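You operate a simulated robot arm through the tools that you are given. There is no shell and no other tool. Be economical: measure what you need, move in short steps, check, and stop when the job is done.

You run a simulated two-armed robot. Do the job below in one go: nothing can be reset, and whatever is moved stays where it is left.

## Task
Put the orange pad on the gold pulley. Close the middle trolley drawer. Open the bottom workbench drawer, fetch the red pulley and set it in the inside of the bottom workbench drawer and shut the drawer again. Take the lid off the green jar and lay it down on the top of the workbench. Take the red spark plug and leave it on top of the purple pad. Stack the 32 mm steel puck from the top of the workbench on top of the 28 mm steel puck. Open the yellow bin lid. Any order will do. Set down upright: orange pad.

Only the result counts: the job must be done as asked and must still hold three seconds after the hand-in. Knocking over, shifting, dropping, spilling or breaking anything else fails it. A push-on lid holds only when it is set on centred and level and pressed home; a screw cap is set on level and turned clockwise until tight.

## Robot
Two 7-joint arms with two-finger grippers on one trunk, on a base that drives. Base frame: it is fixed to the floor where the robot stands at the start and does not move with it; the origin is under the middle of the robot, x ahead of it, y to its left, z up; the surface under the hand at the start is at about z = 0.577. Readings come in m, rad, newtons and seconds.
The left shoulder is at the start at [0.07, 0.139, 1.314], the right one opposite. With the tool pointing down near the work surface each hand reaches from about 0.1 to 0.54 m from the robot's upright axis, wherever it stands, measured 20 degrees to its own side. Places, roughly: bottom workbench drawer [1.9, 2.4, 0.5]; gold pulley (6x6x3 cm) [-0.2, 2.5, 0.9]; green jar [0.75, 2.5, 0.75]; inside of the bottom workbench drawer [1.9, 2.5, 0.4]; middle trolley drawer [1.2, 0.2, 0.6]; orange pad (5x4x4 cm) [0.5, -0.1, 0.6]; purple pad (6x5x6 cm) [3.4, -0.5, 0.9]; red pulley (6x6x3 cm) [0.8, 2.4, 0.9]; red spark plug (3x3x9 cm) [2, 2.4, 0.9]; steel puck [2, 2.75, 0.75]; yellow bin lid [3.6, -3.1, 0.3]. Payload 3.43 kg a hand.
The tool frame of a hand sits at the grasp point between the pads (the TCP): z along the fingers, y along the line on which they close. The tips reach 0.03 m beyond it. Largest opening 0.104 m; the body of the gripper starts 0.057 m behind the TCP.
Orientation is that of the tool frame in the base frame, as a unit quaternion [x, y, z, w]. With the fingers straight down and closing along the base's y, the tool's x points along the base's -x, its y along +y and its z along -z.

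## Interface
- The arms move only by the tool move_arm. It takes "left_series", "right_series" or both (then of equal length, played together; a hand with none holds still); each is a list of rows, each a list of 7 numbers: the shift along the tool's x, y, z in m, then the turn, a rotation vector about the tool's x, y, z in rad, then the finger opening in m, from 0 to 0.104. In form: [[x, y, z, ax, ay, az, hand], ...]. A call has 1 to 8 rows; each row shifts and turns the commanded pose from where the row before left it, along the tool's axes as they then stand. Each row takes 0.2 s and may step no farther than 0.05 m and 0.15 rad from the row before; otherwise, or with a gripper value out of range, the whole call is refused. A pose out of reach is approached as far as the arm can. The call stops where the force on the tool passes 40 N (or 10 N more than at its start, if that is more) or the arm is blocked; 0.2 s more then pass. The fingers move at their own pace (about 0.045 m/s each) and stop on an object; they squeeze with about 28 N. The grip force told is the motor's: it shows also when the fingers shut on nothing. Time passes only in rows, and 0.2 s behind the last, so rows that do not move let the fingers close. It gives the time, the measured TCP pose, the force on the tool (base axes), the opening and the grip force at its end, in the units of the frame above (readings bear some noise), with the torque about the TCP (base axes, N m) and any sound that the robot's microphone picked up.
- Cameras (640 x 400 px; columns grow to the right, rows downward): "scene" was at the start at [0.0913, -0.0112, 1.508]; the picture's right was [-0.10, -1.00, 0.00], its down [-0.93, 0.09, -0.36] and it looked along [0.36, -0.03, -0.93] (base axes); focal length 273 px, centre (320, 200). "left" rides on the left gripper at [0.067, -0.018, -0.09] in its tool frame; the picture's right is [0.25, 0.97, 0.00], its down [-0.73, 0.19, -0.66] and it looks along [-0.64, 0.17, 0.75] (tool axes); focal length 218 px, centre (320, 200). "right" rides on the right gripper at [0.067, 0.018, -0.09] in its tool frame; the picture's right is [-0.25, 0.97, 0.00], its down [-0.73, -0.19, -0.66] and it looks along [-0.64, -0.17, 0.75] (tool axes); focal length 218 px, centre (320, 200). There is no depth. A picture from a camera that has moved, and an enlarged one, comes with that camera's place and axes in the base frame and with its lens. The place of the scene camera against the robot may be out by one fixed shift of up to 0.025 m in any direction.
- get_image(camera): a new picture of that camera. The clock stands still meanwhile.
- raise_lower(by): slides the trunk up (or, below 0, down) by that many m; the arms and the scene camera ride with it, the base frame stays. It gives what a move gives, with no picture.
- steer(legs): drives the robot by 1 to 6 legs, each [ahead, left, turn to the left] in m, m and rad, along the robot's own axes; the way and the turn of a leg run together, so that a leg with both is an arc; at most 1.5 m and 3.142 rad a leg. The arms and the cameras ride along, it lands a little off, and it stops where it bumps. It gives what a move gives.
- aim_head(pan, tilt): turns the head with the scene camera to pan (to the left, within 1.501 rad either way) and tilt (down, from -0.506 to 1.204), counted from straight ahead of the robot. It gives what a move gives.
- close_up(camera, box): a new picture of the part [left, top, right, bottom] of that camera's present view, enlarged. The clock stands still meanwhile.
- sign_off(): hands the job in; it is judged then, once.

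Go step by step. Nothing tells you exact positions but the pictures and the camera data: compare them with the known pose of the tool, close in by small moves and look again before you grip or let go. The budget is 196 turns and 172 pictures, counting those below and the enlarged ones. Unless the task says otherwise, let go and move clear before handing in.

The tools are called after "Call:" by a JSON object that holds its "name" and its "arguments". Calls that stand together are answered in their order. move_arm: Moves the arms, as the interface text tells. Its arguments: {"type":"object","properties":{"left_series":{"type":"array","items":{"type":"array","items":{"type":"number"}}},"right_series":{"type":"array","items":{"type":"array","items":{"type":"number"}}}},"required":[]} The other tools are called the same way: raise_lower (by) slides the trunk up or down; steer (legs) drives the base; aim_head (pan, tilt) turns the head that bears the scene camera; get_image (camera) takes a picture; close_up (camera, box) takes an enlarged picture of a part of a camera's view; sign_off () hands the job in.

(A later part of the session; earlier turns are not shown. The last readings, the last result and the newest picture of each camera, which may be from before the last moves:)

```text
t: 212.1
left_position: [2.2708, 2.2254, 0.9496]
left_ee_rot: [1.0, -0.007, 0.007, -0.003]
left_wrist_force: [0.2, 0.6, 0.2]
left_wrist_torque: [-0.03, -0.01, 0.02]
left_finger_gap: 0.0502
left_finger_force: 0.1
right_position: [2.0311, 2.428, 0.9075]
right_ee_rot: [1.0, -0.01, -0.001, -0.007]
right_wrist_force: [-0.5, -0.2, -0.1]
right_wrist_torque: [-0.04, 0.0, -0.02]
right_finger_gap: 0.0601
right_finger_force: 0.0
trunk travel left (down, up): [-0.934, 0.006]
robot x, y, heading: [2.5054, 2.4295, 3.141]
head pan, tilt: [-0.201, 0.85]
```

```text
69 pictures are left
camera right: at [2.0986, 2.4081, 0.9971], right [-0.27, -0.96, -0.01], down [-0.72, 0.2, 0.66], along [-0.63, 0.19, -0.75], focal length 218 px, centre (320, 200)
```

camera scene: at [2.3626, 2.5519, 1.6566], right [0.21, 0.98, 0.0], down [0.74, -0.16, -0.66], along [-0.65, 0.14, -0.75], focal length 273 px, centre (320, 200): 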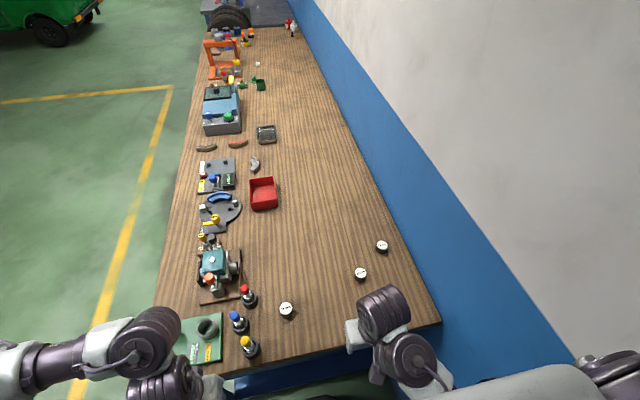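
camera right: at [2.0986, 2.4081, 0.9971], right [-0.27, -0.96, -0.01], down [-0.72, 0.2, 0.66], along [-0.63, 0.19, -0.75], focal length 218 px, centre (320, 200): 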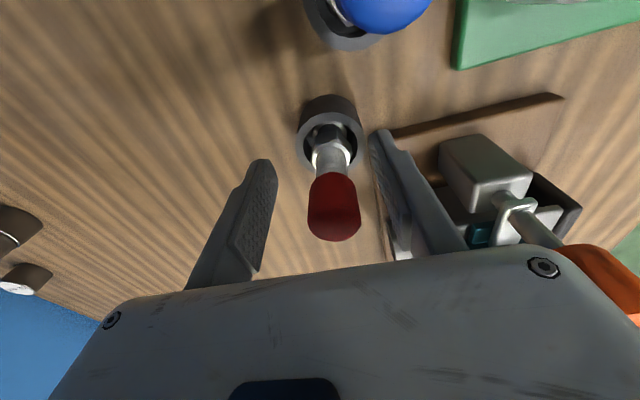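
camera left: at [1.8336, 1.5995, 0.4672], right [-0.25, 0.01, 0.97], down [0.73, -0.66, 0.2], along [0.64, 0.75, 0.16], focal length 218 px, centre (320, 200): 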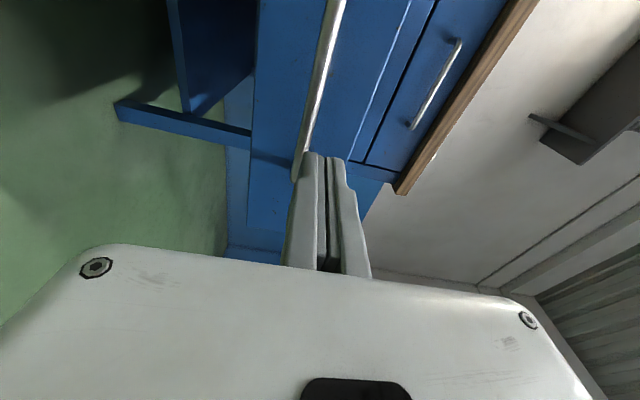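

The hand got nudged sideways, likely by the grinder's orange knob near its body. Raising, then rotating the hand to clear it.

Call:
{"name": "move_arm", "arguments": {"right_series": [[0, 0, -0.03, 0, 0, 0, 0.06], [0, 0, -0.04, 0, 0, 0, 0.06], [0, 0, 0, 0, 0, -0.15, 0.06], [0, 0, 0, 0, 0, -0.15, 0.06], [0, 0, 0, 0, 0, -0.15, 0.06], [0, 0, 0, 0, 0, -0.15, 0.06], [0, 0, 0, 0, 0, -0.15, 0.06], [0, 0, 0, 0, 0, 0, 0.06]]}}

Call:
{"name": "get_image", "arguments": {"camera": "right"}}

Call:
{"name": "close_up", "arguments": {"camera": "scene", "box": [160, 220, 320, 370]}}

```text
t: 213.9
left_position: [2.2718, 2.2255, 0.9508]
left_ee_rot: [1.0, -0.006, 0.007, -0.003]
left_wrist_force: [0.3, -1.0, 0.0]
left_wrist_torque: [0.04, 0.0, 0.02]
left_finger_gap: 0.0501
left_finger_force: 0.1
right_position: [2.0325, 2.4382, 0.9685]
right_ee_rot: [0.935, 0.355, 0.008, -0.014]
right_wrist_force: [-0.4, -0.4, 0.1]
right_wrist_torque: [0.0, 0.0, -0.01]
right_finger_gap: 0.0602
right_finger_force: 0.1
trunk travel left (down, up): [-0.934, 0.006]
robot x, y, heading: [2.5044, 2.4316, 3.14]
head pan, tilt: [-0.201, 0.85]
```

```text
68 pictures are left
camera right: at [2.0955, 2.4671, 1.0608], right [0.45, -0.89, -0.03], down [-0.68, -0.36, 0.64], along [-0.58, -0.27, -0.77], focal length 218 px, centre (320, 200)
```

right: 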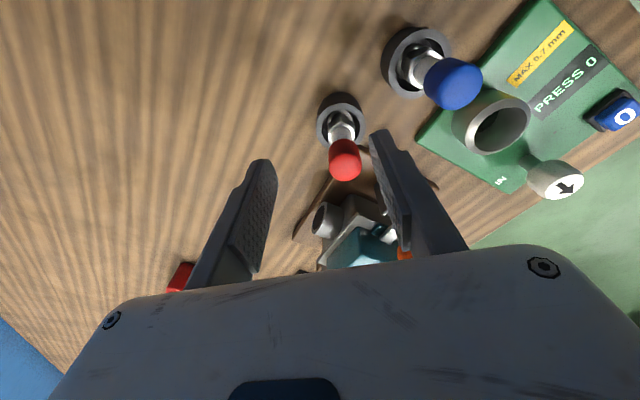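

```text
2.67 times, centred on (240, 295) of scene
camera zoom: at [2.3628, 2.4404, 1.6567], right [0.2, 0.98, 0.0], down [0.74, -0.15, -0.66], along [-0.65, 0.13, -0.75], focal length 728 px, centre (533, -53)
```

zoom: 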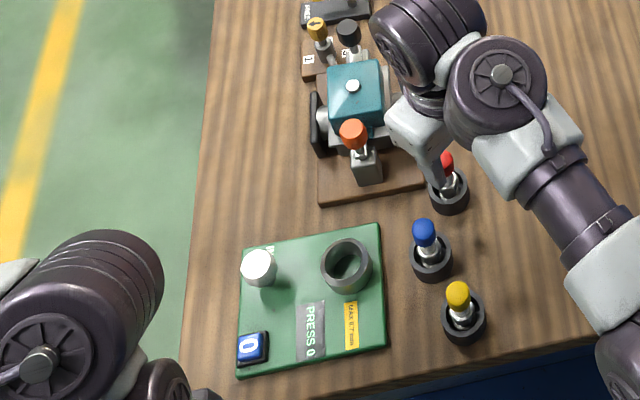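

The obstruction is probably my own arm against the chest when reaching inward. I rotate back, move the hand out to the right, and re-site the base further left instead.

Call:
{"name": "move_arm", "arguments": {"right_series": [[0, 0, -0.006, 0, 0, 0.15, 0.06], [0, 0, 0, 0, 0, 0.15, 0.06], [0, 0, 0, 0, 0, 0.15, 0.06], [0, 0, 0, 0, 0, 0.15, 0.06], [0, 0, 0, 0, 0, 0.15, 0.06], [0, -0.045, 0, 0, 0, 0, 0.06], [0, -0.045, 0, 0, 0, 0, 0.06], [0, -0.04, 0, 0, 0, 0, 0.06]]}}

Call:
{"name": "steer", "arguments": {"legs": [[0, 0.14, 0]]}}

Call:
{"name": "get_image", "arguments": {"camera": "right"}}

```text
t: 215.7
left_position: [2.272, 2.226, 0.9498]
left_ee_rot: [1.0, -0.008, 0.008, -0.003]
left_wrist_force: [1.5, -0.1, 1.0]
left_wrist_torque: [0.0, 0.0, 0.0]
left_finger_gap: 0.0499
left_finger_force: 0.0
right_position: [2.0343, 2.5518, 0.9833]
right_ee_rot: [1.0, -0.008, 0.0, -0.002]
right_wrist_force: [0.4, 0.0, -0.5]
right_wrist_torque: [0.03, 0.0, -0.02]
right_finger_gap: 0.0601
right_finger_force: 0.1
trunk travel left (down, up): [-0.934, 0.006]
robot x, y, heading: [2.5058, 2.4308, 3.14]
head pan, tilt: [-0.201, 0.85]
```

```text
t: 217.1
left_position: [2.2699, 2.087, 0.9502]
left_ee_rot: [1.0, -0.007, 0.008, -0.002]
left_wrist_force: [-0.2, -0.2, -0.5]
left_wrist_torque: [0.01, 0.01, 0.0]
left_finger_gap: 0.0501
left_finger_force: 0.0
right_position: [2.0344, 2.414, 0.9836]
right_ee_rot: [1.0, -0.01, 0.0, 0.0]
right_wrist_force: [-0.1, -0.2, 0.5]
right_wrist_torque: [-0.02, 0.01, 0.01]
right_finger_gap: 0.0601
right_finger_force: 0.0
trunk travel left (down, up): [-0.934, 0.006]
robot x, y, heading: [2.502, 2.2921, 3.14]
head pan, tilt: [-0.201, 0.85]
```

```text
66 pictures are left
camera right: at [2.102, 2.3948, 1.073], right [-0.27, -0.96, 0.0], down [-0.73, 0.2, 0.66], along [-0.63, 0.18, -0.75], focal length 218 px, centre (320, 200)
```

right: 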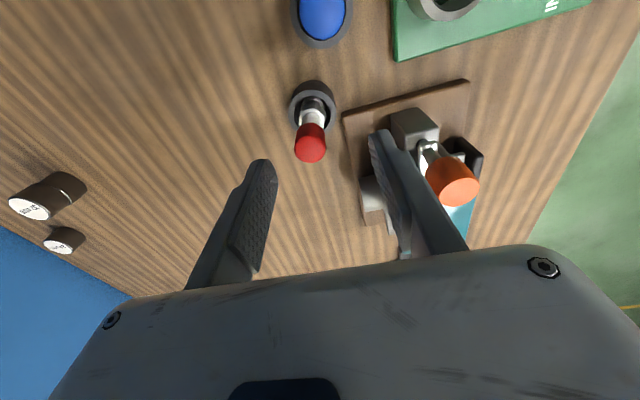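

Now level and free. Shifting 6 mm and lowering onto the plug.

Call:
{"name": "move_arm", "arguments": {"right_series": [[-0.001, -0.0065, 0.0, 0, 0, 0, 0.06], [0, 0, 0.03, 0, 0, 0, 0.06], [0, 0, 0.03, 0, 0, 0, 0.06], [0, 0, 0.017, 0, 0, 0, 0.06], [0, 0, 0, 0, 0, 0, 0.06]]}}

Call:
{"name": "get_image", "arguments": {"camera": "right"}}

```text
t: 218.3
left_position: [2.2703, 2.0853, 0.9502]
left_ee_rot: [1.0, -0.008, 0.008, -0.004]
left_wrist_force: [-0.5, -1.0, -0.4]
left_wrist_torque: [-0.01, -0.02, 0.03]
left_finger_gap: 0.0498
left_finger_force: 0.0
right_position: [2.0332, 2.419, 0.9061]
right_ee_rot: [1.0, -0.009, 0.0, -0.001]
right_wrist_force: [-0.1, -0.4, 0.1]
right_wrist_torque: [0.0, 0.01, -0.04]
right_finger_gap: 0.0601
right_finger_force: 0.1
trunk travel left (down, up): [-0.934, 0.006]
robot x, y, heading: [2.5073, 2.2894, 3.133]
head pan, tilt: [-0.201, 0.85]
```

```text
65 pictures are left
camera right: at [2.1009, 2.3994, 0.9954], right [-0.27, -0.96, 0.0], down [-0.73, 0.2, 0.66], along [-0.63, 0.18, -0.75], focal length 218 px, centre (320, 200)
```

right: 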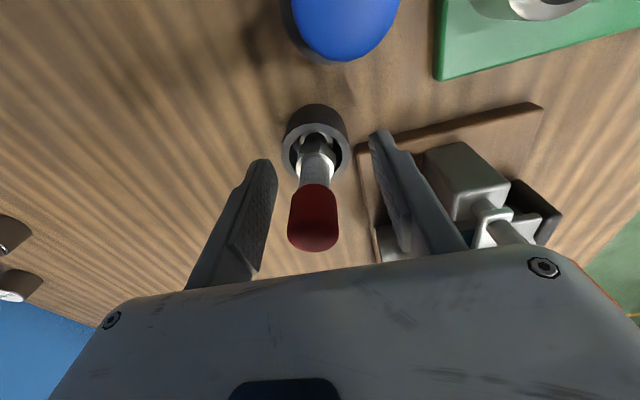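

Call:
{"name": "move_arm", "arguments": {"right_series": [[0, 0, 0, 0, 0, 0, 0.0], [0, 0, 0, 0, 0, 0, 0.0], [0, 0, 0, 0, 0, 0, 0.0], [0, 0, 0, 0, 0, 0, 0.0], [0, 0, -0.015, 0, 0, 0, 0.0], [0, 0, -0.03, 0, 0, 0, 0.0], [0, 0, -0.03, 0, 0, 0, 0.0]]}}

Call:
{"name": "get_image", "arguments": {"camera": "right"}}

```text
t: 219.9
left_position: [2.2705, 2.0858, 0.9505]
left_ee_rot: [1.0, -0.008, 0.008, -0.004]
left_wrist_force: [-0.2, 0.3, -1.1]
left_wrist_torque: [-0.01, 0.02, -0.04]
left_finger_gap: 0.0499
left_finger_force: 0.0
right_position: [2.0356, 2.4183, 0.9816]
right_ee_rot: [1.0, -0.009, -0.001, -0.002]
right_wrist_force: [0.1, 0.0, 0.2]
right_wrist_torque: [0.02, 0.01, -0.03]
right_finger_gap: 0.0241
right_finger_force: 28.1
trunk travel left (down, up): [-0.934, 0.006]
robot x, y, heading: [2.5014, 2.292, 3.14]
head pan, tilt: [-0.201, 0.85]
```

```text
64 pictures are left
camera right: at [2.1017, 2.3989, 1.0725], right [-0.27, -0.96, 0.0], down [-0.73, 0.2, 0.66], along [-0.63, 0.18, -0.75], focal length 218 px, centre (320, 200)
```

right: 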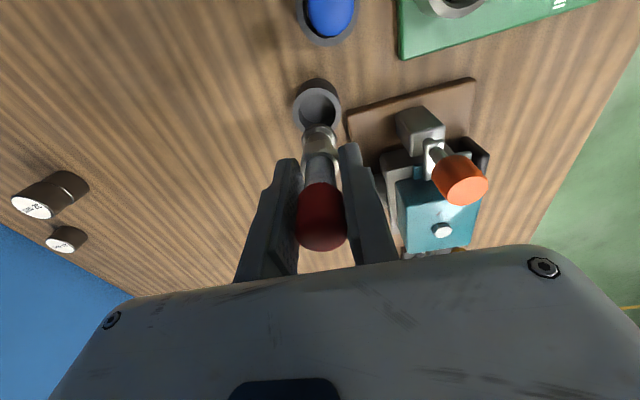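

Red plug is out of its cup. Moving clear, backing away, and driving to the counters where the purple pad is.

Call:
{"name": "move_arm", "arguments": {"right_series": [[0, -0.045, 0, 0, 0, 0, 0.0], [0, -0.045, 0, 0, 0, 0, 0.0], [0, -0.01, 0, 0, 0, 0, 0.0]]}}

Call:
{"name": "steer", "arguments": {"legs": [[-0.25, 0, 0], [0, 1.4, 0], [0, 1.3, 0], [0, 0, 1.571], [0, 0, 1.571]]}}

Call:
{"name": "aim_head", "arguments": {"pan": 0, "tilt": 0.6}}

Call:
{"name": "get_image", "arguments": {"camera": "scene"}}

```text
t: 220.7
left_position: [2.2703, 2.0849, 0.9493]
left_ee_rot: [1.0, -0.008, 0.008, -0.005]
left_wrist_force: [0.0, 0.5, -0.2]
left_wrist_torque: [0.0, -0.01, -0.01]
left_finger_gap: 0.0499
left_finger_force: 0.2
right_position: [2.0342, 2.5187, 0.9806]
right_ee_rot: [1.0, -0.008, 0.0, -0.002]
right_wrist_force: [0.4, -0.2, -0.8]
right_wrist_torque: [0.0, 0.0, 0.03]
right_finger_gap: 0.0241
right_finger_force: 28.3
trunk travel left (down, up): [-0.934, 0.006]
robot x, y, heading: [2.5046, 2.2907, 3.138]
head pan, tilt: [-0.201, 0.85]
```

```text
t: 242.8
left_position: [2.9377, -0.2111, 0.9495]
left_ee_rot: [0.024, 1.0, -0.003, -0.008]
left_wrist_force: [0.0, -0.3, 0.8]
left_wrist_torque: [0.0, -0.03, -0.04]
left_finger_gap: 0.0498
left_finger_force: 0.1
right_position: [3.1614, -0.65, 0.9804]
right_ee_rot: [0.025, 1.0, -0.001, 0.0]
right_wrist_force: [0.3, -0.4, -0.3]
right_wrist_torque: [-0.01, 0.02, -0.03]
right_finger_gap: 0.024
right_finger_force: 28.0
trunk travel left (down, up): [-0.934, 0.006]
robot x, y, heading: [2.6992, -0.4081, -0.036]
head pan, tilt: [-0.201, 0.85]
```

```text
t: 243.6
left_position: [2.9392, -0.2108, 0.9507]
left_ee_rot: [0.023, 1.0, -0.005, -0.008]
left_wrist_force: [-0.5, -0.6, -0.1]
left_wrist_torque: [-0.01, 0.01, -0.01]
left_finger_gap: 0.0496
left_finger_force: 0.0
right_position: [3.1619, -0.6498, 0.9807]
right_ee_rot: [0.025, 1.0, -0.002, 0.0]
right_wrist_force: [-0.7, -0.4, -0.9]
right_wrist_torque: [0.01, -0.01, 0.02]
right_finger_gap: 0.0237
right_finger_force: 28.3
trunk travel left (down, up): [-0.934, 0.006]
robot x, y, heading: [2.6976, -0.4075, -0.037]
head pan, tilt: [0.0, 0.6]
```

```text
63 pictures are left
camera scene: at [2.8238, -0.4176, 1.6775], right [-0.04, -1.0, 0.0], down [-0.57, 0.02, -0.82], along [0.82, -0.03, -0.57], focal length 273 px, centre (320, 200)
```

scene: 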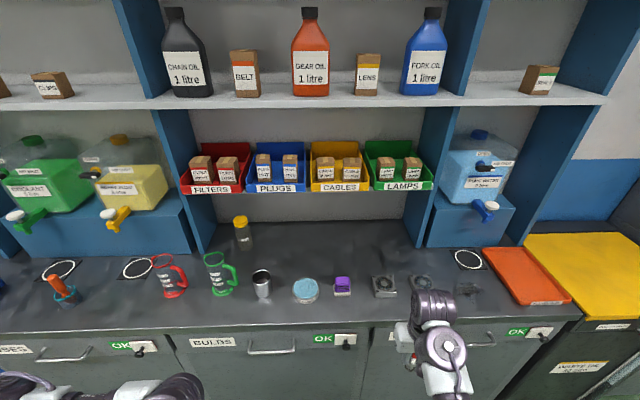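

Call:
{"name": "close_up", "arguments": {"camera": "scene", "box": [290, 250, 410, 320]}}

Call:
{"name": "get_image", "arguments": {"camera": "right"}}

```text
5.33 times, centred on (350, 285) of scene
camera zoom: at [2.8238, -0.4176, 1.6775], right [-0.04, -1.0, 0.0], down [-0.57, 0.02, -0.82], along [0.82, -0.03, -0.57], focal length 1457 px, centre (160, -253)
```

zoom: 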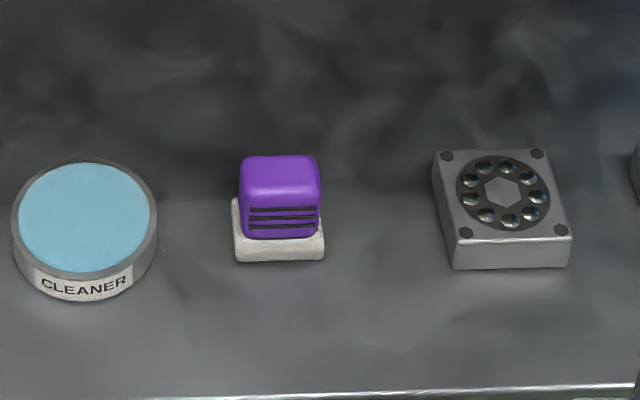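

```text
61 pictures are left
camera right: at [3.0965, -0.6291, 1.0705], right [0.3, 0.95, 0.0], down [0.72, -0.22, 0.66], along [0.63, -0.2, -0.75], focal length 218 px, centre (320, 200)
```

right: 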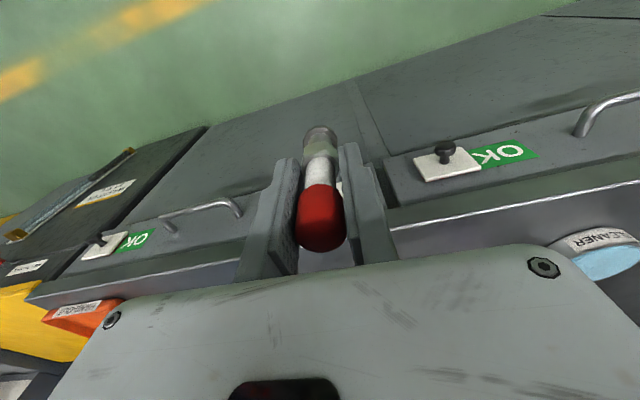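

The counter may be taller than the bench, so I need its height before placing. Backing off and taking a second view from lower down.

Call:
{"name": "steer", "arguments": {"legs": [[-0.2, -0.1, 0.037]]}}

Call:
{"name": "close_up", "arguments": {"camera": "scene", "box": [240, 200, 400, 300]}}

Call:
{"name": "raise_lower", "arguments": {"by": -0.4}}

Call:
{"name": "close_up", "arguments": {"camera": "scene", "box": [240, 130, 400, 230]}}

```text
t: 245.3
left_position: [2.7308, -0.2978, 0.9493]
left_ee_rot: [0.004, 1.0, -0.004, -0.008]
left_wrist_force: [0.0, -0.1, 0.4]
left_wrist_torque: [-0.03, 0.02, 0.0]
left_finger_gap: 0.05
left_finger_force: 0.1
right_position: [2.9704, -0.7274, 0.98]
right_ee_rot: [0.005, 1.0, -0.002, -0.001]
right_wrist_force: [-0.5, 0.1, -1.6]
right_wrist_torque: [0.0, 0.03, -0.01]
right_finger_gap: 0.0234
right_finger_force: 28.0
trunk travel left (down, up): [-0.934, 0.006]
robot x, y, heading: [2.4962, -0.503, 0.004]
head pan, tilt: [0.0, 0.6]
```

```text
4.00 times, centred on (320, 250) of scene
camera zoom: at [2.6244, -0.5081, 1.6772], right [0.01, -1.0, 0.0], down [-0.57, 0.0, -0.82], along [0.82, 0.0, -0.57], focal length 1093 px, centre (320, 0)
```

zoom: 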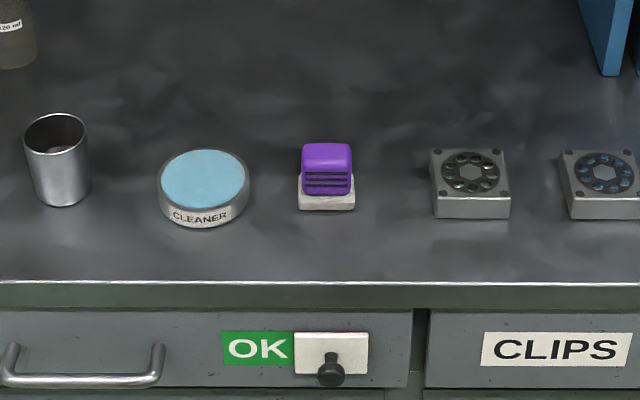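

```text
t: 249.1
left_position: [2.7275, -0.2988, 0.55]
left_ee_rot: [0.004, 1.0, -0.003, -0.007]
left_wrist_force: [-0.4, -0.6, 0.4]
left_wrist_torque: [-0.01, 0.0, -0.01]
left_finger_gap: 0.0499
left_finger_force: 0.0
right_position: [2.969, -0.7295, 0.5804]
right_ee_rot: [0.005, 1.0, -0.002, 0.0]
right_wrist_force: [-0.3, 0.8, 0.0]
right_wrist_torque: [0.0, 0.0, 0.03]
right_finger_gap: 0.0238
right_finger_force: 28.4
trunk travel left (down, up): [-0.534, 0.406]
robot x, y, heading: [2.4985, -0.5056, 0.009]
head pan, tilt: [0.0, 0.6]
```

```text
4.00 times, centred on (320, 180) of scene
camera zoom: at [2.6214, -0.5095, 1.2776], right [0.01, -1.0, 0.0], down [-0.57, 0.0, -0.82], along [0.82, 0.0, -0.57], focal length 1093 px, centre (320, 280)
```

zoom: 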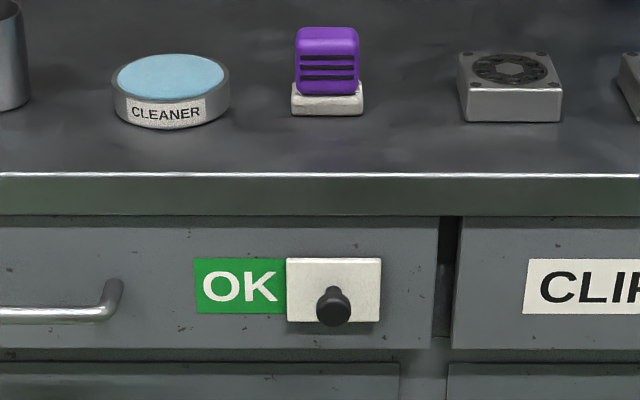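

Counter top ≈0.905 and pad top ≈0.966, so the hand must hold the plug at about z=1.03. Raising fully and testing how high the arm goes when stretched forward.

Call:
{"name": "raise_lower", "arguments": {"by": 0.4}}

Call:
{"name": "raise_lower", "arguments": {"by": 0.005}}

Call:
{"name": "move_arm", "arguments": {"right_series": [[-0.02, 0.02, -0.03, 0, 0, 0, 0.0], [-0.02, 0.02, -0.03, 0, 0, 0, 0.0], [0, 0, -0.02, 0, 0, 0, 0.0], [0, 0, 0, 0, 0, 0, 0.0]]}}

```text
t: 252.9
left_position: [2.729, -0.2977, 0.9504]
left_ee_rot: [0.003, 1.0, -0.004, -0.008]
left_wrist_force: [-0.7, 0.8, 0.1]
left_wrist_torque: [-0.02, 0.01, 0.03]
left_finger_gap: 0.0499
left_finger_force: 0.0
right_position: [2.969, -0.7294, 0.98]
right_ee_rot: [0.004, 1.0, -0.002, 0.0]
right_wrist_force: [0.3, 0.1, -0.9]
right_wrist_torque: [0.02, -0.01, 0.01]
right_finger_gap: 0.0239
right_finger_force: 28.1
trunk travel left (down, up): [-0.934, 0.006]
robot x, y, heading: [2.4937, -0.505, 0.005]
head pan, tilt: [0.0, 0.6]
```

```text
t: 253.5
left_position: [2.7276, -0.2976, 0.9546]
left_ee_rot: [0.003, 1.0, -0.003, -0.007]
left_wrist_force: [-0.1, 0.3, -0.4]
left_wrist_torque: [0.0, 0.0, 0.0]
left_finger_gap: 0.05
left_finger_force: 0.0
right_position: [2.9691, -0.7293, 0.9852]
right_ee_rot: [0.005, 1.0, -0.001, 0.0]
right_wrist_force: [0.2, -0.5, -0.6]
right_wrist_torque: [0.03, 0.01, 0.0]
right_finger_gap: 0.0235
right_finger_force: 28.6
trunk travel left (down, up): [-0.939, 0.001]
robot x, y, heading: [2.4994, -0.5045, 0.005]
head pan, tilt: [0.0, 0.6]
```

```text
t: 254.5
left_position: [2.7288, -0.297, 0.9548]
left_ee_rot: [0.004, 1.0, -0.003, -0.007]
left_wrist_force: [-0.5, -0.5, -0.3]
left_wrist_torque: [-0.02, 0.04, -0.01]
left_finger_gap: 0.0501
left_finger_force: 0.0
right_position: [2.9938, -0.6954, 1.0167]
right_ee_rot: [0.005, 1.0, -0.002, -0.001]
right_wrist_force: [0.3, -0.4, -0.7]
right_wrist_torque: [-0.04, 0.02, 0.02]
right_finger_gap: 0.024
right_finger_force: 28.0
right hand out of reach, approached as far as the arm can: row 2, 3
trunk travel left (down, up): [-0.939, 0.001]
robot x, y, heading: [2.4986, -0.5048, 0.004]
head pan, tilt: [0.0, 0.6]
```

1.017 at 0.5 m forward; it rises with reach. Stretching further.

Call:
{"name": "move_arm", "arguments": {"right_series": [[-0.03, 0.0, 0, 0, 0, 0, 0.0], [-0.03, 0.0, -0.02, 0, 0, 0, 0.0], [-0.02, 0, -0.02, 0, 0, 0, 0.0], [0, 0, 0, 0, 0, 0, 0.0]]}}

```text
t: 255.5
left_position: [2.728, -0.2985, 0.9549]
left_ee_rot: [0.003, 1.0, -0.004, -0.007]
left_wrist_force: [0.1, -0.1, 0.9]
left_wrist_torque: [-0.02, 0.02, -0.03]
left_finger_gap: 0.0502
left_finger_force: 0.0
right_position: [3.0727, -0.6968, 1.0573]
right_ee_rot: [0.004, 1.0, -0.001, 0.001]
right_wrist_force: [0.0, 0.7, -0.7]
right_wrist_torque: [0.03, -0.01, 0.0]
right_finger_gap: 0.0237
right_finger_force: 28.4
trunk travel left (down, up): [-0.939, 0.001]
robot x, y, heading: [2.4983, -0.5079, 0.003]
head pan, tilt: [0.0, 0.6]
```

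That reaches 1.057. So I position the base such that this stretched pose lies over the pad: strafing left 0.185 and ahead in two stages.

Call:
{"name": "steer", "arguments": {"legs": [[0, 0.185, 0], [0.22, 0, 0]]}}

Call:
{"name": "get_image", "arguments": {"camera": "right"}}

Call:
{"name": "get_image", "arguments": {"camera": "scene"}}

```text
t: 258.3
left_position: [2.9494, -0.1119, 0.9542]
left_ee_rot: [0.006, 1.0, -0.003, -0.007]
left_wrist_force: [-0.6, -1.0, 0.1]
left_wrist_torque: [0.01, -0.05, -0.02]
left_finger_gap: 0.0501
left_finger_force: 0.0
right_position: [3.2917, -0.5126, 1.0596]
right_ee_rot: [0.007, 1.0, -0.001, 0.001]
right_wrist_force: [-0.4, -0.3, -0.6]
right_wrist_torque: [0.0, -0.01, 0.02]
right_finger_gap: 0.0239
right_finger_force: 28.0
trunk travel left (down, up): [-0.939, 0.001]
robot x, y, heading: [2.722, -0.3178, 0.005]
head pan, tilt: [0.0, 0.6]
```

```text
58 pictures are left
camera right: at [3.2253, -0.4939, 1.149], right [0.27, 0.96, 0.0], down [0.73, -0.2, 0.66], along [0.63, -0.18, -0.75], focal length 218 px, centre (320, 200)
```

right: 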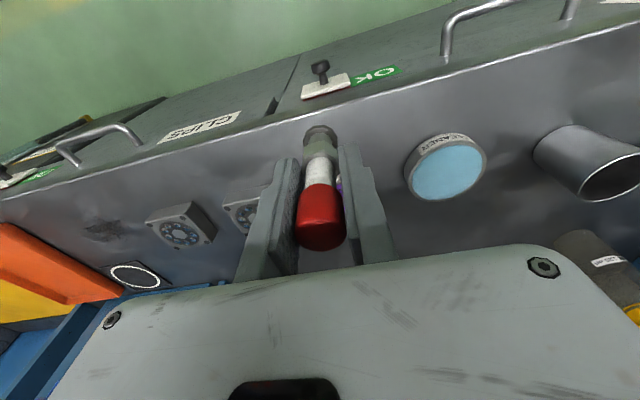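

```text
57 pictures are left
camera scene: at [2.8398, -0.3248, 1.6829], right [0.0, -1.0, 0.0], down [-0.56, 0.0, -0.83], along [0.83, 0.0, -0.56], focal length 273 px, centre (320, 200)
```

scene: 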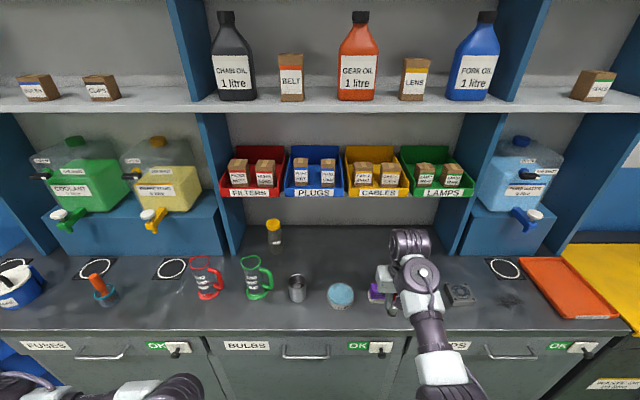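

Call:
{"name": "steer", "arguments": {"legs": [[0.08, 0, -0.004]]}}

Call:
{"name": "get_image", "arguments": {"camera": "right"}}

Call:
{"name": "close_up", "arguments": {"camera": "scene", "box": [340, 230, 460, 320]}}

```text
t: 259.4
left_position: [3.0246, -0.1139, 0.956]
left_ee_rot: [0.007, 1.0, -0.004, -0.005]
left_wrist_force: [0.0, -0.2, 0.4]
left_wrist_torque: [-0.01, -0.05, -0.02]
left_finger_gap: 0.0504
left_finger_force: 0.0
right_position: [3.3629, -0.5146, 1.0605]
right_ee_rot: [0.008, 1.0, -0.002, 0.003]
right_wrist_force: [-1.0, 0.5, -1.2]
right_wrist_torque: [-0.03, -0.04, 0.0]
right_finger_gap: 0.024
right_finger_force: 26.9
trunk travel left (down, up): [-0.939, 0.001]
robot x, y, heading: [2.799, -0.3161, -0.003]
head pan, tilt: [0.0, 0.6]
```

```text
56 pictures are left
camera right: at [3.2985, -0.4958, 1.1507], right [0.27, 0.96, 0.0], down [0.72, -0.2, 0.66], along [0.64, -0.18, -0.75], focal length 218 px, centre (320, 200)
```

right: 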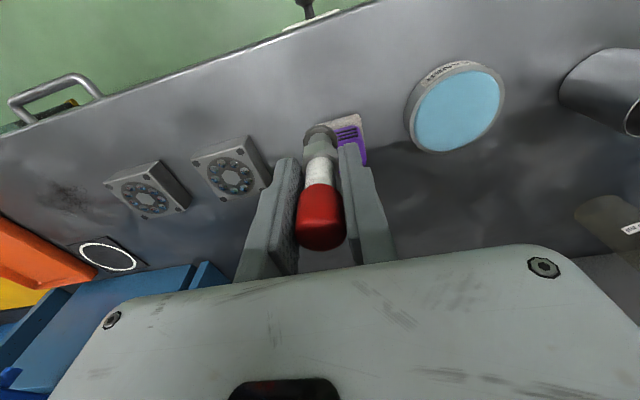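

```text
4.44 times, centred on (400, 275) of scene
camera zoom: at [2.9121, -0.3251, 1.6834], right [0.0, -1.0, 0.0], down [-0.56, 0.0, -0.83], along [0.83, 0.0, -0.56], focal length 1214 px, centre (-36, -133)
```

zoom: 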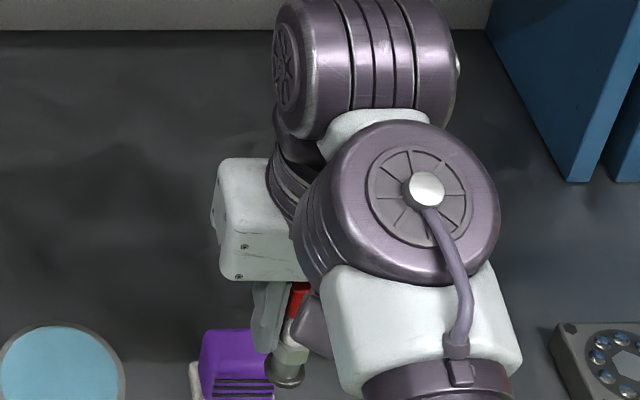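

Pad is slightly left and ahead: ≈(3.41, -0.502). Nudging the base there.

Call:
{"name": "steer", "arguments": {"legs": [[0.042, 0.012, 0]]}}

Call:
{"name": "get_image", "arguments": {"camera": "right"}}

Call:
{"name": "close_up", "arguments": {"camera": "scene", "box": [340, 240, 440, 315]}}

```text
t: 260.3
left_position: [3.0643, -0.1051, 0.9574]
left_ee_rot: [0.009, 1.0, -0.002, -0.005]
left_wrist_force: [-0.8, -0.5, -0.1]
left_wrist_torque: [0.07, -0.07, -0.02]
left_finger_gap: 0.0501
left_finger_force: 0.0
right_position: [3.4053, -0.5056, 1.0607]
right_ee_rot: [0.009, 1.0, 0.0, 0.002]
right_wrist_force: [-0.2, -0.5, -0.4]
right_wrist_torque: [0.06, -0.08, -0.02]
right_finger_gap: 0.0236
right_finger_force: 28.7
trunk travel left (down, up): [-0.939, 0.001]
robot x, y, heading: [2.8366, -0.3045, -0.002]
head pan, tilt: [0.0, 0.6]
```

```text
54 pictures are left
camera right: at [3.3401, -0.4867, 1.1502], right [0.27, 0.96, 0.0], down [0.72, -0.2, 0.66], along [0.64, -0.18, -0.75], focal length 218 px, centre (320, 200)
```

right: 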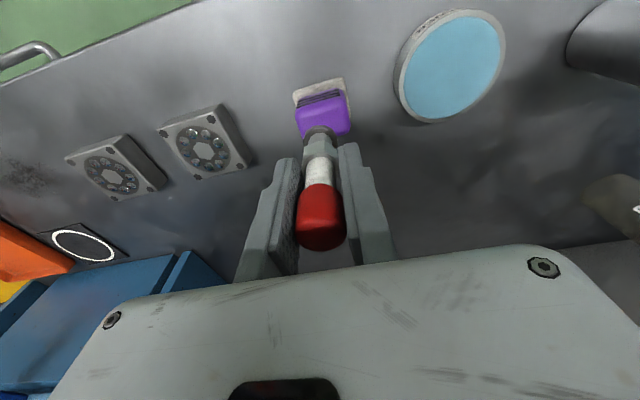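

```text
5.33 times, centred on (390, 278) of scene
camera zoom: at [2.954, -0.3166, 1.6834], right [0.0, -1.0, 0.0], down [-0.56, 0.0, -0.83], along [0.83, 0.0, -0.56], focal length 1457 px, centre (-53, -213)
```

zoom: 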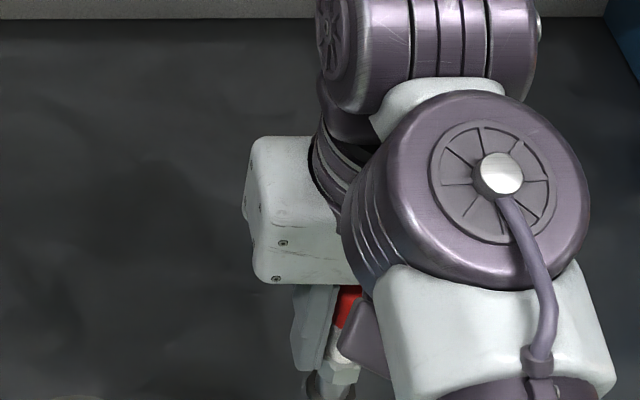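

Call:
{"name": "close_up", "arguments": {"camera": "right", "box": [270, 70, 370, 180]}}

```text
3.64 times, centred on (320, 125) of right
camera zoom: at [3.3401, -0.4867, 1.1502], right [0.27, 0.96, 0.0], down [0.72, -0.2, 0.66], along [0.64, -0.18, -0.75], focal length 794 px, centre (320, 473)
```

zoom: 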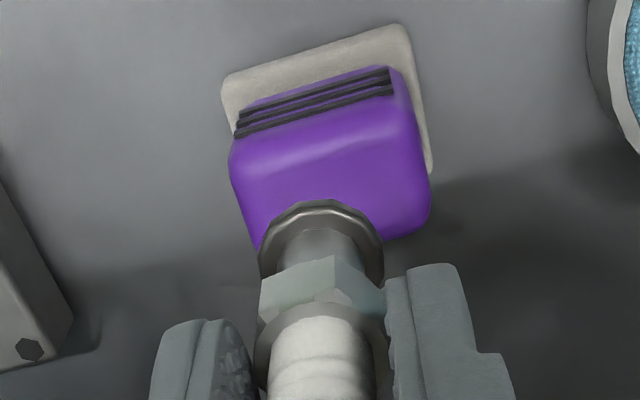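

Plug hangs straight under the TCP; pad top centre ≈(3.416, -0.504). Adjusting 1 cm and lowering partway.

Call:
{"name": "move_arm", "arguments": {"right_series": [[-0.0105, 0.0015, 0, 0, 0, 0, 0.0], [0, 0, 0.012, 0, 0, 0, 0.0], [0, 0, 0, 0, 0, 0, 0.0]]}}

Call:
{"name": "close_up", "arguments": {"camera": "right", "box": [270, 70, 370, 180]}}

```text
t: 261.1
left_position: [3.0709, -0.1029, 0.9545]
left_ee_rot: [0.009, 1.0, -0.004, -0.01]
left_wrist_force: [-0.4, 0.5, 0.1]
left_wrist_torque: [-0.02, 0.01, 0.01]
left_finger_gap: 0.0501
left_finger_force: 0.1
right_position: [3.4226, -0.5021, 1.0444]
right_ee_rot: [0.008, 1.0, -0.002, -0.001]
right_wrist_force: [0.0, 0.0, -0.5]
right_wrist_torque: [0.03, 0.01, -0.02]
right_finger_gap: 0.0237
right_finger_force: 27.8
trunk travel left (down, up): [-0.939, 0.001]
robot x, y, heading: [2.8367, -0.3073, -0.006]
head pan, tilt: [0.0, 0.6]
```

```text
3.64 times, centred on (320, 125) of right
camera zoom: at [3.3562, -0.4826, 1.135], right [0.27, 0.96, 0.0], down [0.73, -0.2, 0.66], along [0.63, -0.18, -0.75], focal length 794 px, centre (320, 473)
```

zoom: 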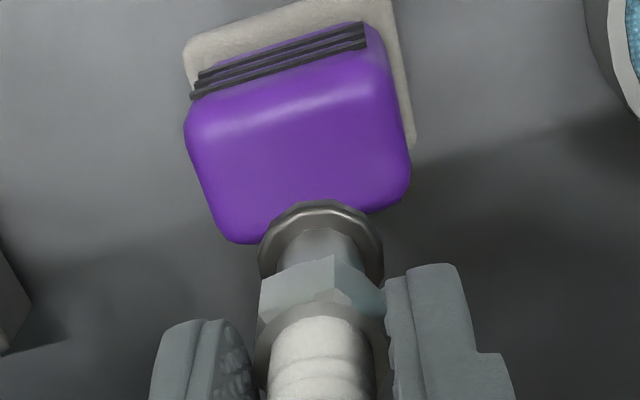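

Call:
{"name": "move_arm", "arguments": {"right_series": [[0.0075, -0.001, 0, 0, 0, 0, 0.0], [0, 0, 0.005, 0, 0, 0, 0.0], [0, 0, 0, 0, 0, 0, 0.0]]}}

Call:
{"name": "close_up", "arguments": {"camera": "right", "box": [270, 70, 370, 180]}}

```text
t: 261.9
left_position: [3.0719, -0.1024, 0.9543]
left_ee_rot: [0.009, 1.0, -0.004, -0.009]
left_wrist_force: [0.3, -0.4, -0.4]
left_wrist_torque: [-0.01, -0.03, -0.03]
left_finger_gap: 0.05
left_finger_force: 0.1
right_position: [3.4153, -0.5029, 1.0406]
right_ee_rot: [0.009, 1.0, -0.002, -0.001]
right_wrist_force: [-0.8, -0.4, 0.6]
right_wrist_torque: [-0.03, -0.01, -0.02]
right_finger_gap: 0.0236
right_finger_force: 28.0
trunk travel left (down, up): [-0.939, 0.001]
robot x, y, heading: [2.8371, -0.3056, -0.002]
head pan, tilt: [0.0, 0.6]
```

```text
3.64 times, centred on (320, 125) of right
camera zoom: at [3.3494, -0.4836, 1.1305], right [0.27, 0.96, 0.0], down [0.73, -0.2, 0.66], along [0.63, -0.18, -0.75], focal length 794 px, centre (320, 473)
```

zoom: 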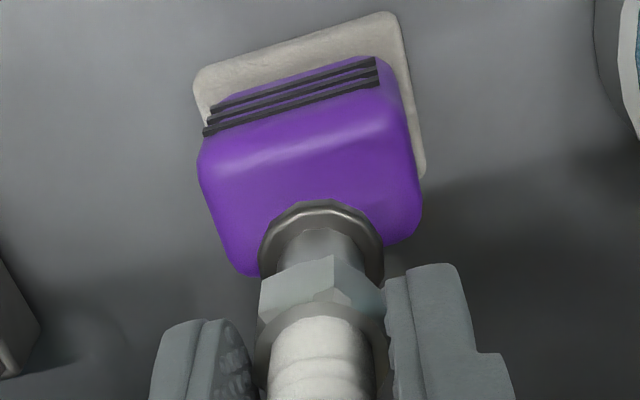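

Aligned within a few mm. Lowering in small steps to contact.

Call:
{"name": "move_arm", "arguments": {"right_series": [[0.002, -0.001, 0.004, 0, 0, 0, 0.0], [0, 0, 0.004, 0, 0, 0, 0.0], [0, 0, 0.003, 0, 0, 0, 0.0], [0, 0, 0, 0, 0, 0, 0.0]]}}

Call:
{"name": "close_up", "arguments": {"camera": "right", "box": [270, 70, 370, 180]}}

```text
t: 262.9
left_position: [3.0698, -0.1028, 0.9545]
left_ee_rot: [0.009, 1.0, -0.003, -0.009]
left_wrist_force: [-0.3, -0.4, 0.0]
left_wrist_torque: [0.0, 0.01, 0.0]
left_finger_gap: 0.0499
left_finger_force: 0.0
right_position: [3.4131, -0.5053, 1.0294]
right_ee_rot: [0.008, 1.0, -0.001, -0.001]
right_wrist_force: [-0.7, 0.0, -0.1]
right_wrist_torque: [0.02, -0.03, -0.03]
right_finger_gap: 0.0237
right_finger_force: 27.7
trunk travel left (down, up): [-0.939, 0.001]
robot x, y, heading: [2.838, -0.3089, -0.003]
head pan, tilt: [0.0, 0.6]
```

```text
3.64 times, centred on (320, 125) of right
camera zoom: at [3.3472, -0.4852, 1.1192], right [0.27, 0.96, 0.0], down [0.73, -0.2, 0.66], along [0.63, -0.18, -0.75], focal length 794 px, centre (320, 473)
```

zoom: 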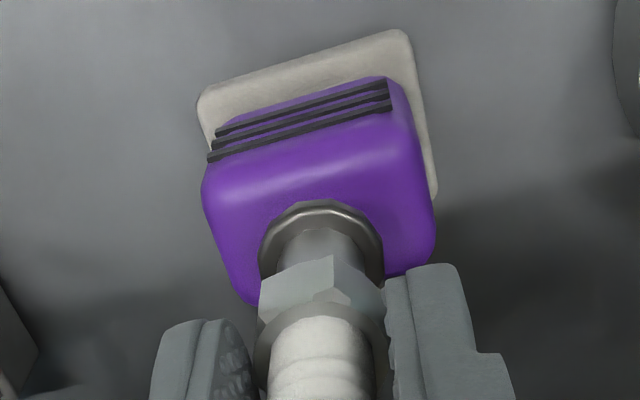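

Call:
{"name": "move_arm", "arguments": {"right_series": [[0, 0, 0.003, 0, 0, 0, 0.0], [0, 0, 0.003, 0, 0, 0, 0.0], [0, 0, 0.003, 0, 0, 0, 0.0], [0, 0, 0, 0, 0, 0, 0.0]]}}

Call:
{"name": "close_up", "arguments": {"camera": "right", "box": [270, 70, 370, 180]}}

```text
t: 263.9
left_position: [3.0712, -0.1033, 0.9544]
left_ee_rot: [0.009, 1.0, -0.003, -0.009]
left_wrist_force: [-0.7, 0.5, 0.4]
left_wrist_torque: [0.01, 0.02, -0.01]
left_finger_gap: 0.0497
left_finger_force: 0.2
right_position: [3.413, -0.5047, 1.0206]
right_ee_rot: [0.008, 1.0, -0.002, 0.0]
right_wrist_force: [0.8, -0.1, -0.9]
right_wrist_torque: [0.02, -0.01, -0.04]
right_finger_gap: 0.0239
right_finger_force: 27.8
trunk travel left (down, up): [-0.939, 0.001]
robot x, y, heading: [2.8362, -0.3085, -0.005]
head pan, tilt: [0.0, 0.6]
```

```text
3.64 times, centred on (320, 125) of right
camera zoom: at [3.3469, -0.4847, 1.1105], right [0.27, 0.96, 0.0], down [0.73, -0.2, 0.66], along [0.63, -0.18, -0.75], focal length 794 px, centre (320, 473)
```

zoom: 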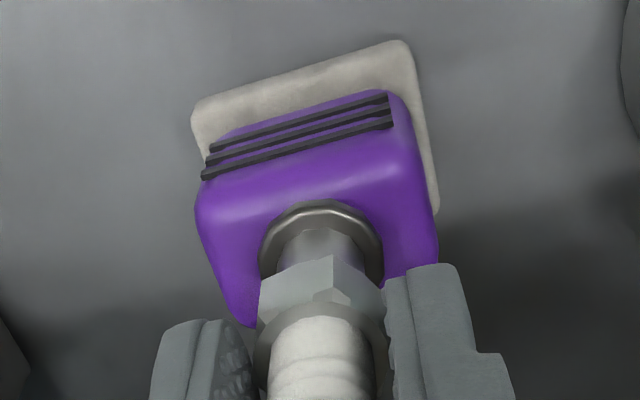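

Call:
{"name": "move_arm", "arguments": {"right_series": [[0, 0, 0.003, 0, 0, 0, 0.0], [0, 0, 0.003, 0, 0, 0, 0.0], [0, 0, 0.003, 0, 0, 0, 0.0], [0, 0, 0, 0, 0, 0, 0.0]]}}

Call:
{"name": "close_up", "arguments": {"camera": "right", "box": [270, 70, 370, 180]}}

```text
t: 264.9
left_position: [3.0697, -0.1017, 0.9554]
left_ee_rot: [0.009, 1.0, -0.005, -0.007]
left_wrist_force: [0.0, 0.8, 0.1]
left_wrist_torque: [0.0, 0.0, 0.02]
left_finger_gap: 0.0499
left_finger_force: 0.0
right_position: [3.4118, -0.5053, 1.0142]
right_ee_rot: [0.009, 1.0, -0.002, 0.002]
right_wrist_force: [0.9, -0.9, 12.8]
right_wrist_torque: [-0.08, -0.09, -0.01]
right_finger_gap: 0.0237
right_finger_force: 27.4
trunk travel left (down, up): [-0.939, 0.001]
robot x, y, heading: [2.8336, -0.3091, -0.004]
head pan, tilt: [0.0, 0.6]
```

```text
3.64 times, centred on (320, 125) of right
camera zoom: at [3.3457, -0.485, 1.1036], right [0.27, 0.96, 0.0], down [0.72, -0.2, 0.66], along [0.63, -0.18, -0.75], focal length 794 px, centre (320, 473)
```

zoom: 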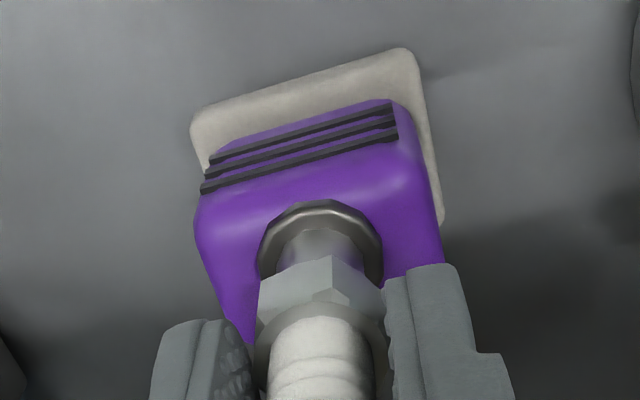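

Contact at 12.8 N with the flange centred on the pad. Releasing gently.

Call:
{"name": "move_arm", "arguments": {"right_series": [[0, 0, -0.001, 0, 0, 0, 0.0], [0, 0, 0, 0, 0, 0, 0.03], [0, 0, 0, 0, 0, 0, 0.036], [0, 0, 0, 0, 0, 0, 0.044], [0, 0, 0, 0, 0, 0, 0.05], [0, 0, 0, 0, 0, 0, 0.05]]}}

Call:
{"name": "get_image", "arguments": {"camera": "right"}}

```text
t: 266.3
left_position: [3.0712, -0.1019, 0.955]
left_ee_rot: [0.009, 1.0, -0.003, -0.008]
left_wrist_force: [0.0, 0.0, -0.4]
left_wrist_torque: [-0.01, -0.02, -0.01]
left_finger_gap: 0.05
left_finger_force: 0.1
right_position: [3.4116, -0.5035, 1.0121]
right_ee_rot: [0.009, 1.0, -0.002, 0.0]
right_wrist_force: [-0.1, 0.5, 0.1]
right_wrist_torque: [0.03, 0.0, 0.02]
right_finger_gap: 0.0501
right_finger_force: 0.1
trunk travel left (down, up): [-0.939, 0.001]
robot x, y, heading: [2.8392, -0.3101, -0.011]
head pan, tilt: [0.0, 0.6]
```

```text
46 pictures are left
camera right: at [3.3461, -0.4851, 1.1025], right [0.27, 0.96, 0.0], down [0.73, -0.2, 0.66], along [0.63, -0.18, -0.75], focal length 218 px, centre (320, 200)
```

right: 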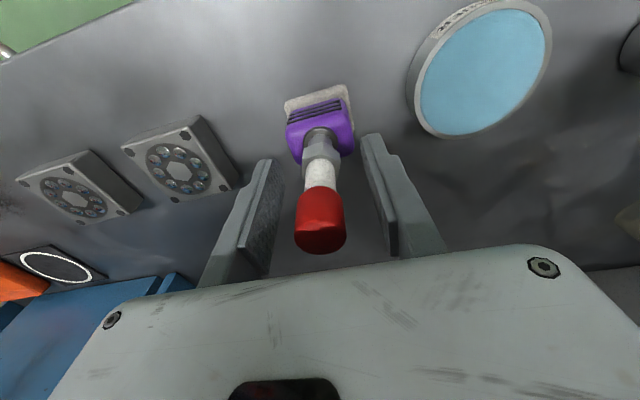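

The plug stands on the pad. Opening wider and withdrawing straight back horizontally.

Call:
{"name": "move_arm", "arguments": {"right_series": [[0, 0, 0, 0, 0, 0, 0.09], [0, 0, 0, 0, 0, 0, 0.09], [0, 0, 0, 0, 0, 0, 0.09], [0.03, 0, 0, 0, 0, 0, 0.09], [0.03, 0, 0, 0, 0, 0, 0.09], [0.03, 0, 0, 0, 0, 0, 0.09]]}}

Call:
{"name": "steer", "arguments": {"legs": [[-0.4, 0, 0]]}}

Call:
{"name": "close_up", "arguments": {"camera": "scene", "box": [290, 180, 450, 280]}}

```text
t: 267.7
left_position: [3.0701, -0.1034, 0.955]
left_ee_rot: [0.009, 1.0, -0.003, -0.008]
left_wrist_force: [-0.8, 0.2, -0.4]
left_wrist_torque: [-0.01, -0.02, -0.05]
left_finger_gap: 0.0503
left_finger_force: 0.1
right_position: [3.3215, -0.503, 1.0134]
right_ee_rot: [0.009, 1.0, -0.002, 0.0]
right_wrist_force: [-0.2, 0.3, -0.4]
right_wrist_torque: [0.03, -0.02, -0.01]
right_finger_gap: 0.09
right_finger_force: 0.1
trunk travel left (down, up): [-0.939, 0.001]
robot x, y, heading: [2.8363, -0.3068, -0.005]
head pan, tilt: [0.0, 0.6]
```

```text
t: 270.1
left_position: [2.679, -0.1028, 0.9555]
left_ee_rot: [0.01, 1.0, -0.004, -0.009]
left_wrist_force: [0.6, -0.4, 0.2]
left_wrist_torque: [0.0, 0.0, -0.01]
left_finger_gap: 0.05
left_finger_force: 0.1
right_position: [2.9298, -0.5035, 1.0119]
right_ee_rot: [0.011, 1.0, -0.002, -0.001]
right_wrist_force: [-0.5, -0.4, 1.4]
right_wrist_torque: [0.02, 0.02, 0.03]
right_finger_gap: 0.09
right_finger_force: 0.1
trunk travel left (down, up): [-0.939, 0.001]
robot x, y, heading: [2.4464, -0.3056, -0.005]
head pan, tilt: [0.0, 0.6]
```

```text
4.00 times, centred on (370, 230) of scene
camera zoom: at [2.5706, -0.312, 1.6823], right [-0.01, -1.0, 0.0], down [-0.57, 0.0, -0.82], along [0.82, -0.01, -0.57], focal length 1093 px, centre (120, 80)
```

zoom: 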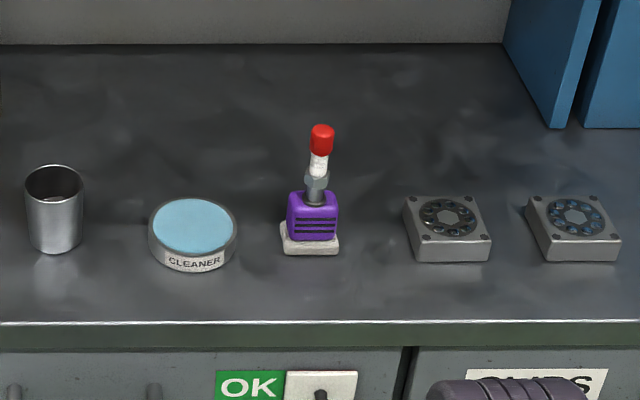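

Spark plug is placed. Now looking right toward the yellow bin and left-back toward the trolley.

Call:
{"name": "steer", "arguments": {"legs": [[0, 0, -1.571]]}}

Call:
{"name": "aim_head", "arguments": {"pan": 0.4, "tilt": 0.4}}

Call:
{"name": "get_image", "arguments": {"camera": "scene"}}

```text
t: 274.3
left_position: [2.6558, -0.5316, 0.9564]
left_ee_rot: [0.702, 0.712, 0.003, -0.008]
left_wrist_force: [0.2, 0.4, 0.2]
left_wrist_torque: [-0.02, 0.01, -0.01]
left_finger_gap: 0.0503
left_finger_force: 0.0
right_position: [2.2628, -0.7957, 1.0128]
right_ee_rot: [0.702, 0.712, -0.001, -0.002]
right_wrist_force: [0.3, 0.5, -0.7]
right_wrist_torque: [-0.03, 0.01, -0.02]
right_finger_gap: 0.0903
right_finger_force: 0.0
trunk travel left (down, up): [-0.939, 0.001]
robot x, y, heading: [2.4432, -0.3055, -1.549]
head pan, tilt: [0.0, 0.6]
```

```text
t: 275.1
left_position: [2.6559, -0.5309, 0.9558]
left_ee_rot: [0.702, 0.713, 0.003, -0.009]
left_wrist_force: [0.7, -0.5, -0.1]
left_wrist_torque: [0.0, 0.01, -0.02]
left_finger_gap: 0.0502
left_finger_force: 0.0
right_position: [2.2624, -0.795, 1.0136]
right_ee_rot: [0.703, 0.712, -0.002, -0.001]
right_wrist_force: [0.0, 0.1, 0.4]
right_wrist_torque: [0.0, -0.01, 0.0]
right_finger_gap: 0.0899
right_finger_force: 0.1
trunk travel left (down, up): [-0.939, 0.001]
robot x, y, heading: [2.4429, -0.3052, -1.543]
head pan, tilt: [0.4, 0.4]
```

```text
44 pictures are left
camera scene: at [2.4695, -0.4458, 1.7007], right [-0.91, -0.41, 0.0], down [-0.16, 0.35, -0.92], along [0.38, -0.84, -0.39], focal length 273 px, centre (320, 200)
```

scene: 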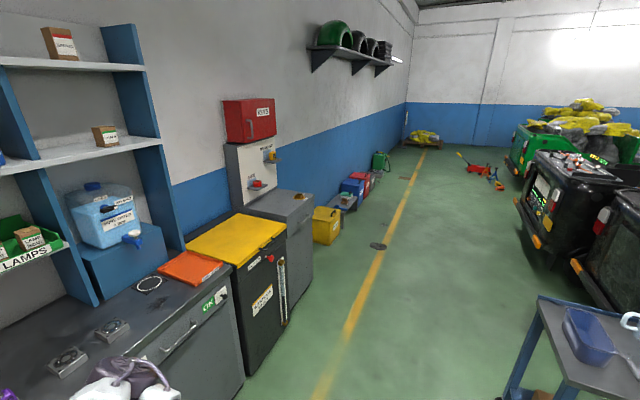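

The small yellow bin stands past the cabinets at ≈(3.5,-2.9). Driving closer for a good look.

Call:
{"name": "steer", "arguments": {"legs": [[0, 0, -0.025], [1.4, 0.2, 0]]}}

Call:
{"name": "aim_head", "arguments": {"pan": 0.7, "tilt": 0.6}}

Call:
{"name": "get_image", "arguments": {"camera": "scene"}}

```text
t: 282.6
left_position: [2.8617, -1.9457, 0.9553]
left_ee_rot: [0.707, 0.707, 0.003, -0.008]
left_wrist_force: [-0.5, 0.3, 0.1]
left_wrist_torque: [-0.01, -0.03, 0.0]
left_finger_gap: 0.0502
left_finger_force: 0.1
right_position: [2.4644, -2.2052, 1.0132]
right_ee_rot: [0.707, 0.708, 0.0, -0.001]
right_wrist_force: [0.0, -0.4, 0.5]
right_wrist_torque: [0.0, 0.01, 0.04]
right_finger_gap: 0.0901
right_finger_force: 0.0
trunk travel left (down, up): [-0.939, 0.001]
robot x, y, heading: [2.6502, -1.717, -1.557]
head pan, tilt: [0.4, 0.4]
```

```text
t: 283.4
left_position: [2.8622, -1.9468, 0.9543]
left_ee_rot: [0.706, 0.708, 0.003, -0.009]
left_wrist_force: [0.6, 0.5, 0.4]
left_wrist_torque: [0.01, -0.02, -0.01]
left_finger_gap: 0.0502
left_finger_force: 0.0
right_position: [2.4638, -2.2078, 1.0127]
right_ee_rot: [0.707, 0.707, -0.001, -0.002]
right_wrist_force: [0.1, 0.4, 0.3]
right_wrist_torque: [0.01, 0.01, -0.02]
right_finger_gap: 0.0897
right_finger_force: 0.0
trunk travel left (down, up): [-0.939, 0.001]
robot x, y, heading: [2.65, -1.7209, -1.559]
head pan, tilt: [0.7, 0.6]
```

```text
43 pictures are left
camera scene: at [2.6967, -1.8417, 1.6826], right [-0.76, -0.65, 0.0], down [-0.37, 0.43, -0.83], along [0.54, -0.62, -0.56], focal length 273 px, centre (320, 200)
```

scene: 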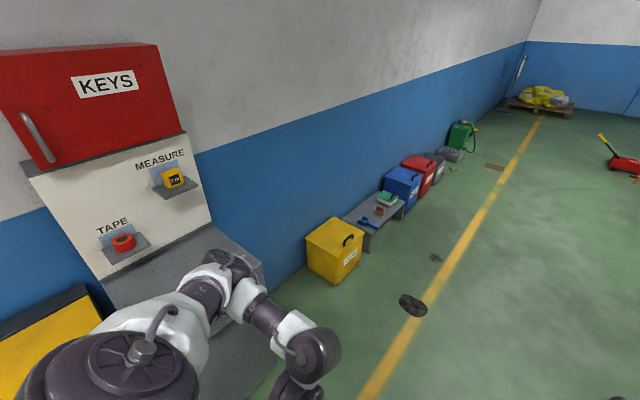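

Call:
{"name": "close_up", "arguments": {"camera": "scene", "box": [290, 200, 390, 300]}}

```text
4.00 times, centred on (340, 250) of scene
camera zoom: at [2.6967, -1.8417, 1.6826], right [-0.76, -0.65, 0.0], down [-0.37, 0.43, -0.83], along [0.54, -0.62, -0.56], focal length 1093 px, centre (240, 0)
```

zoom: 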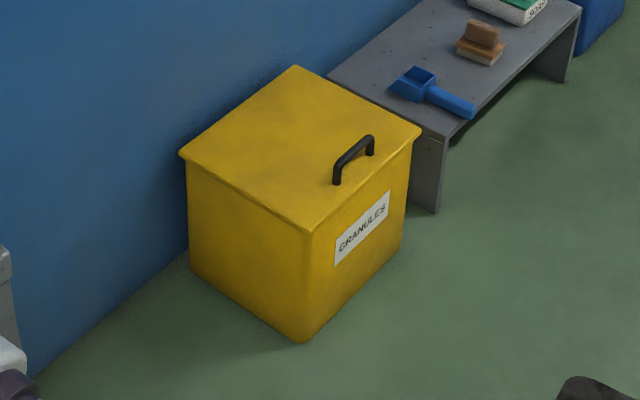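

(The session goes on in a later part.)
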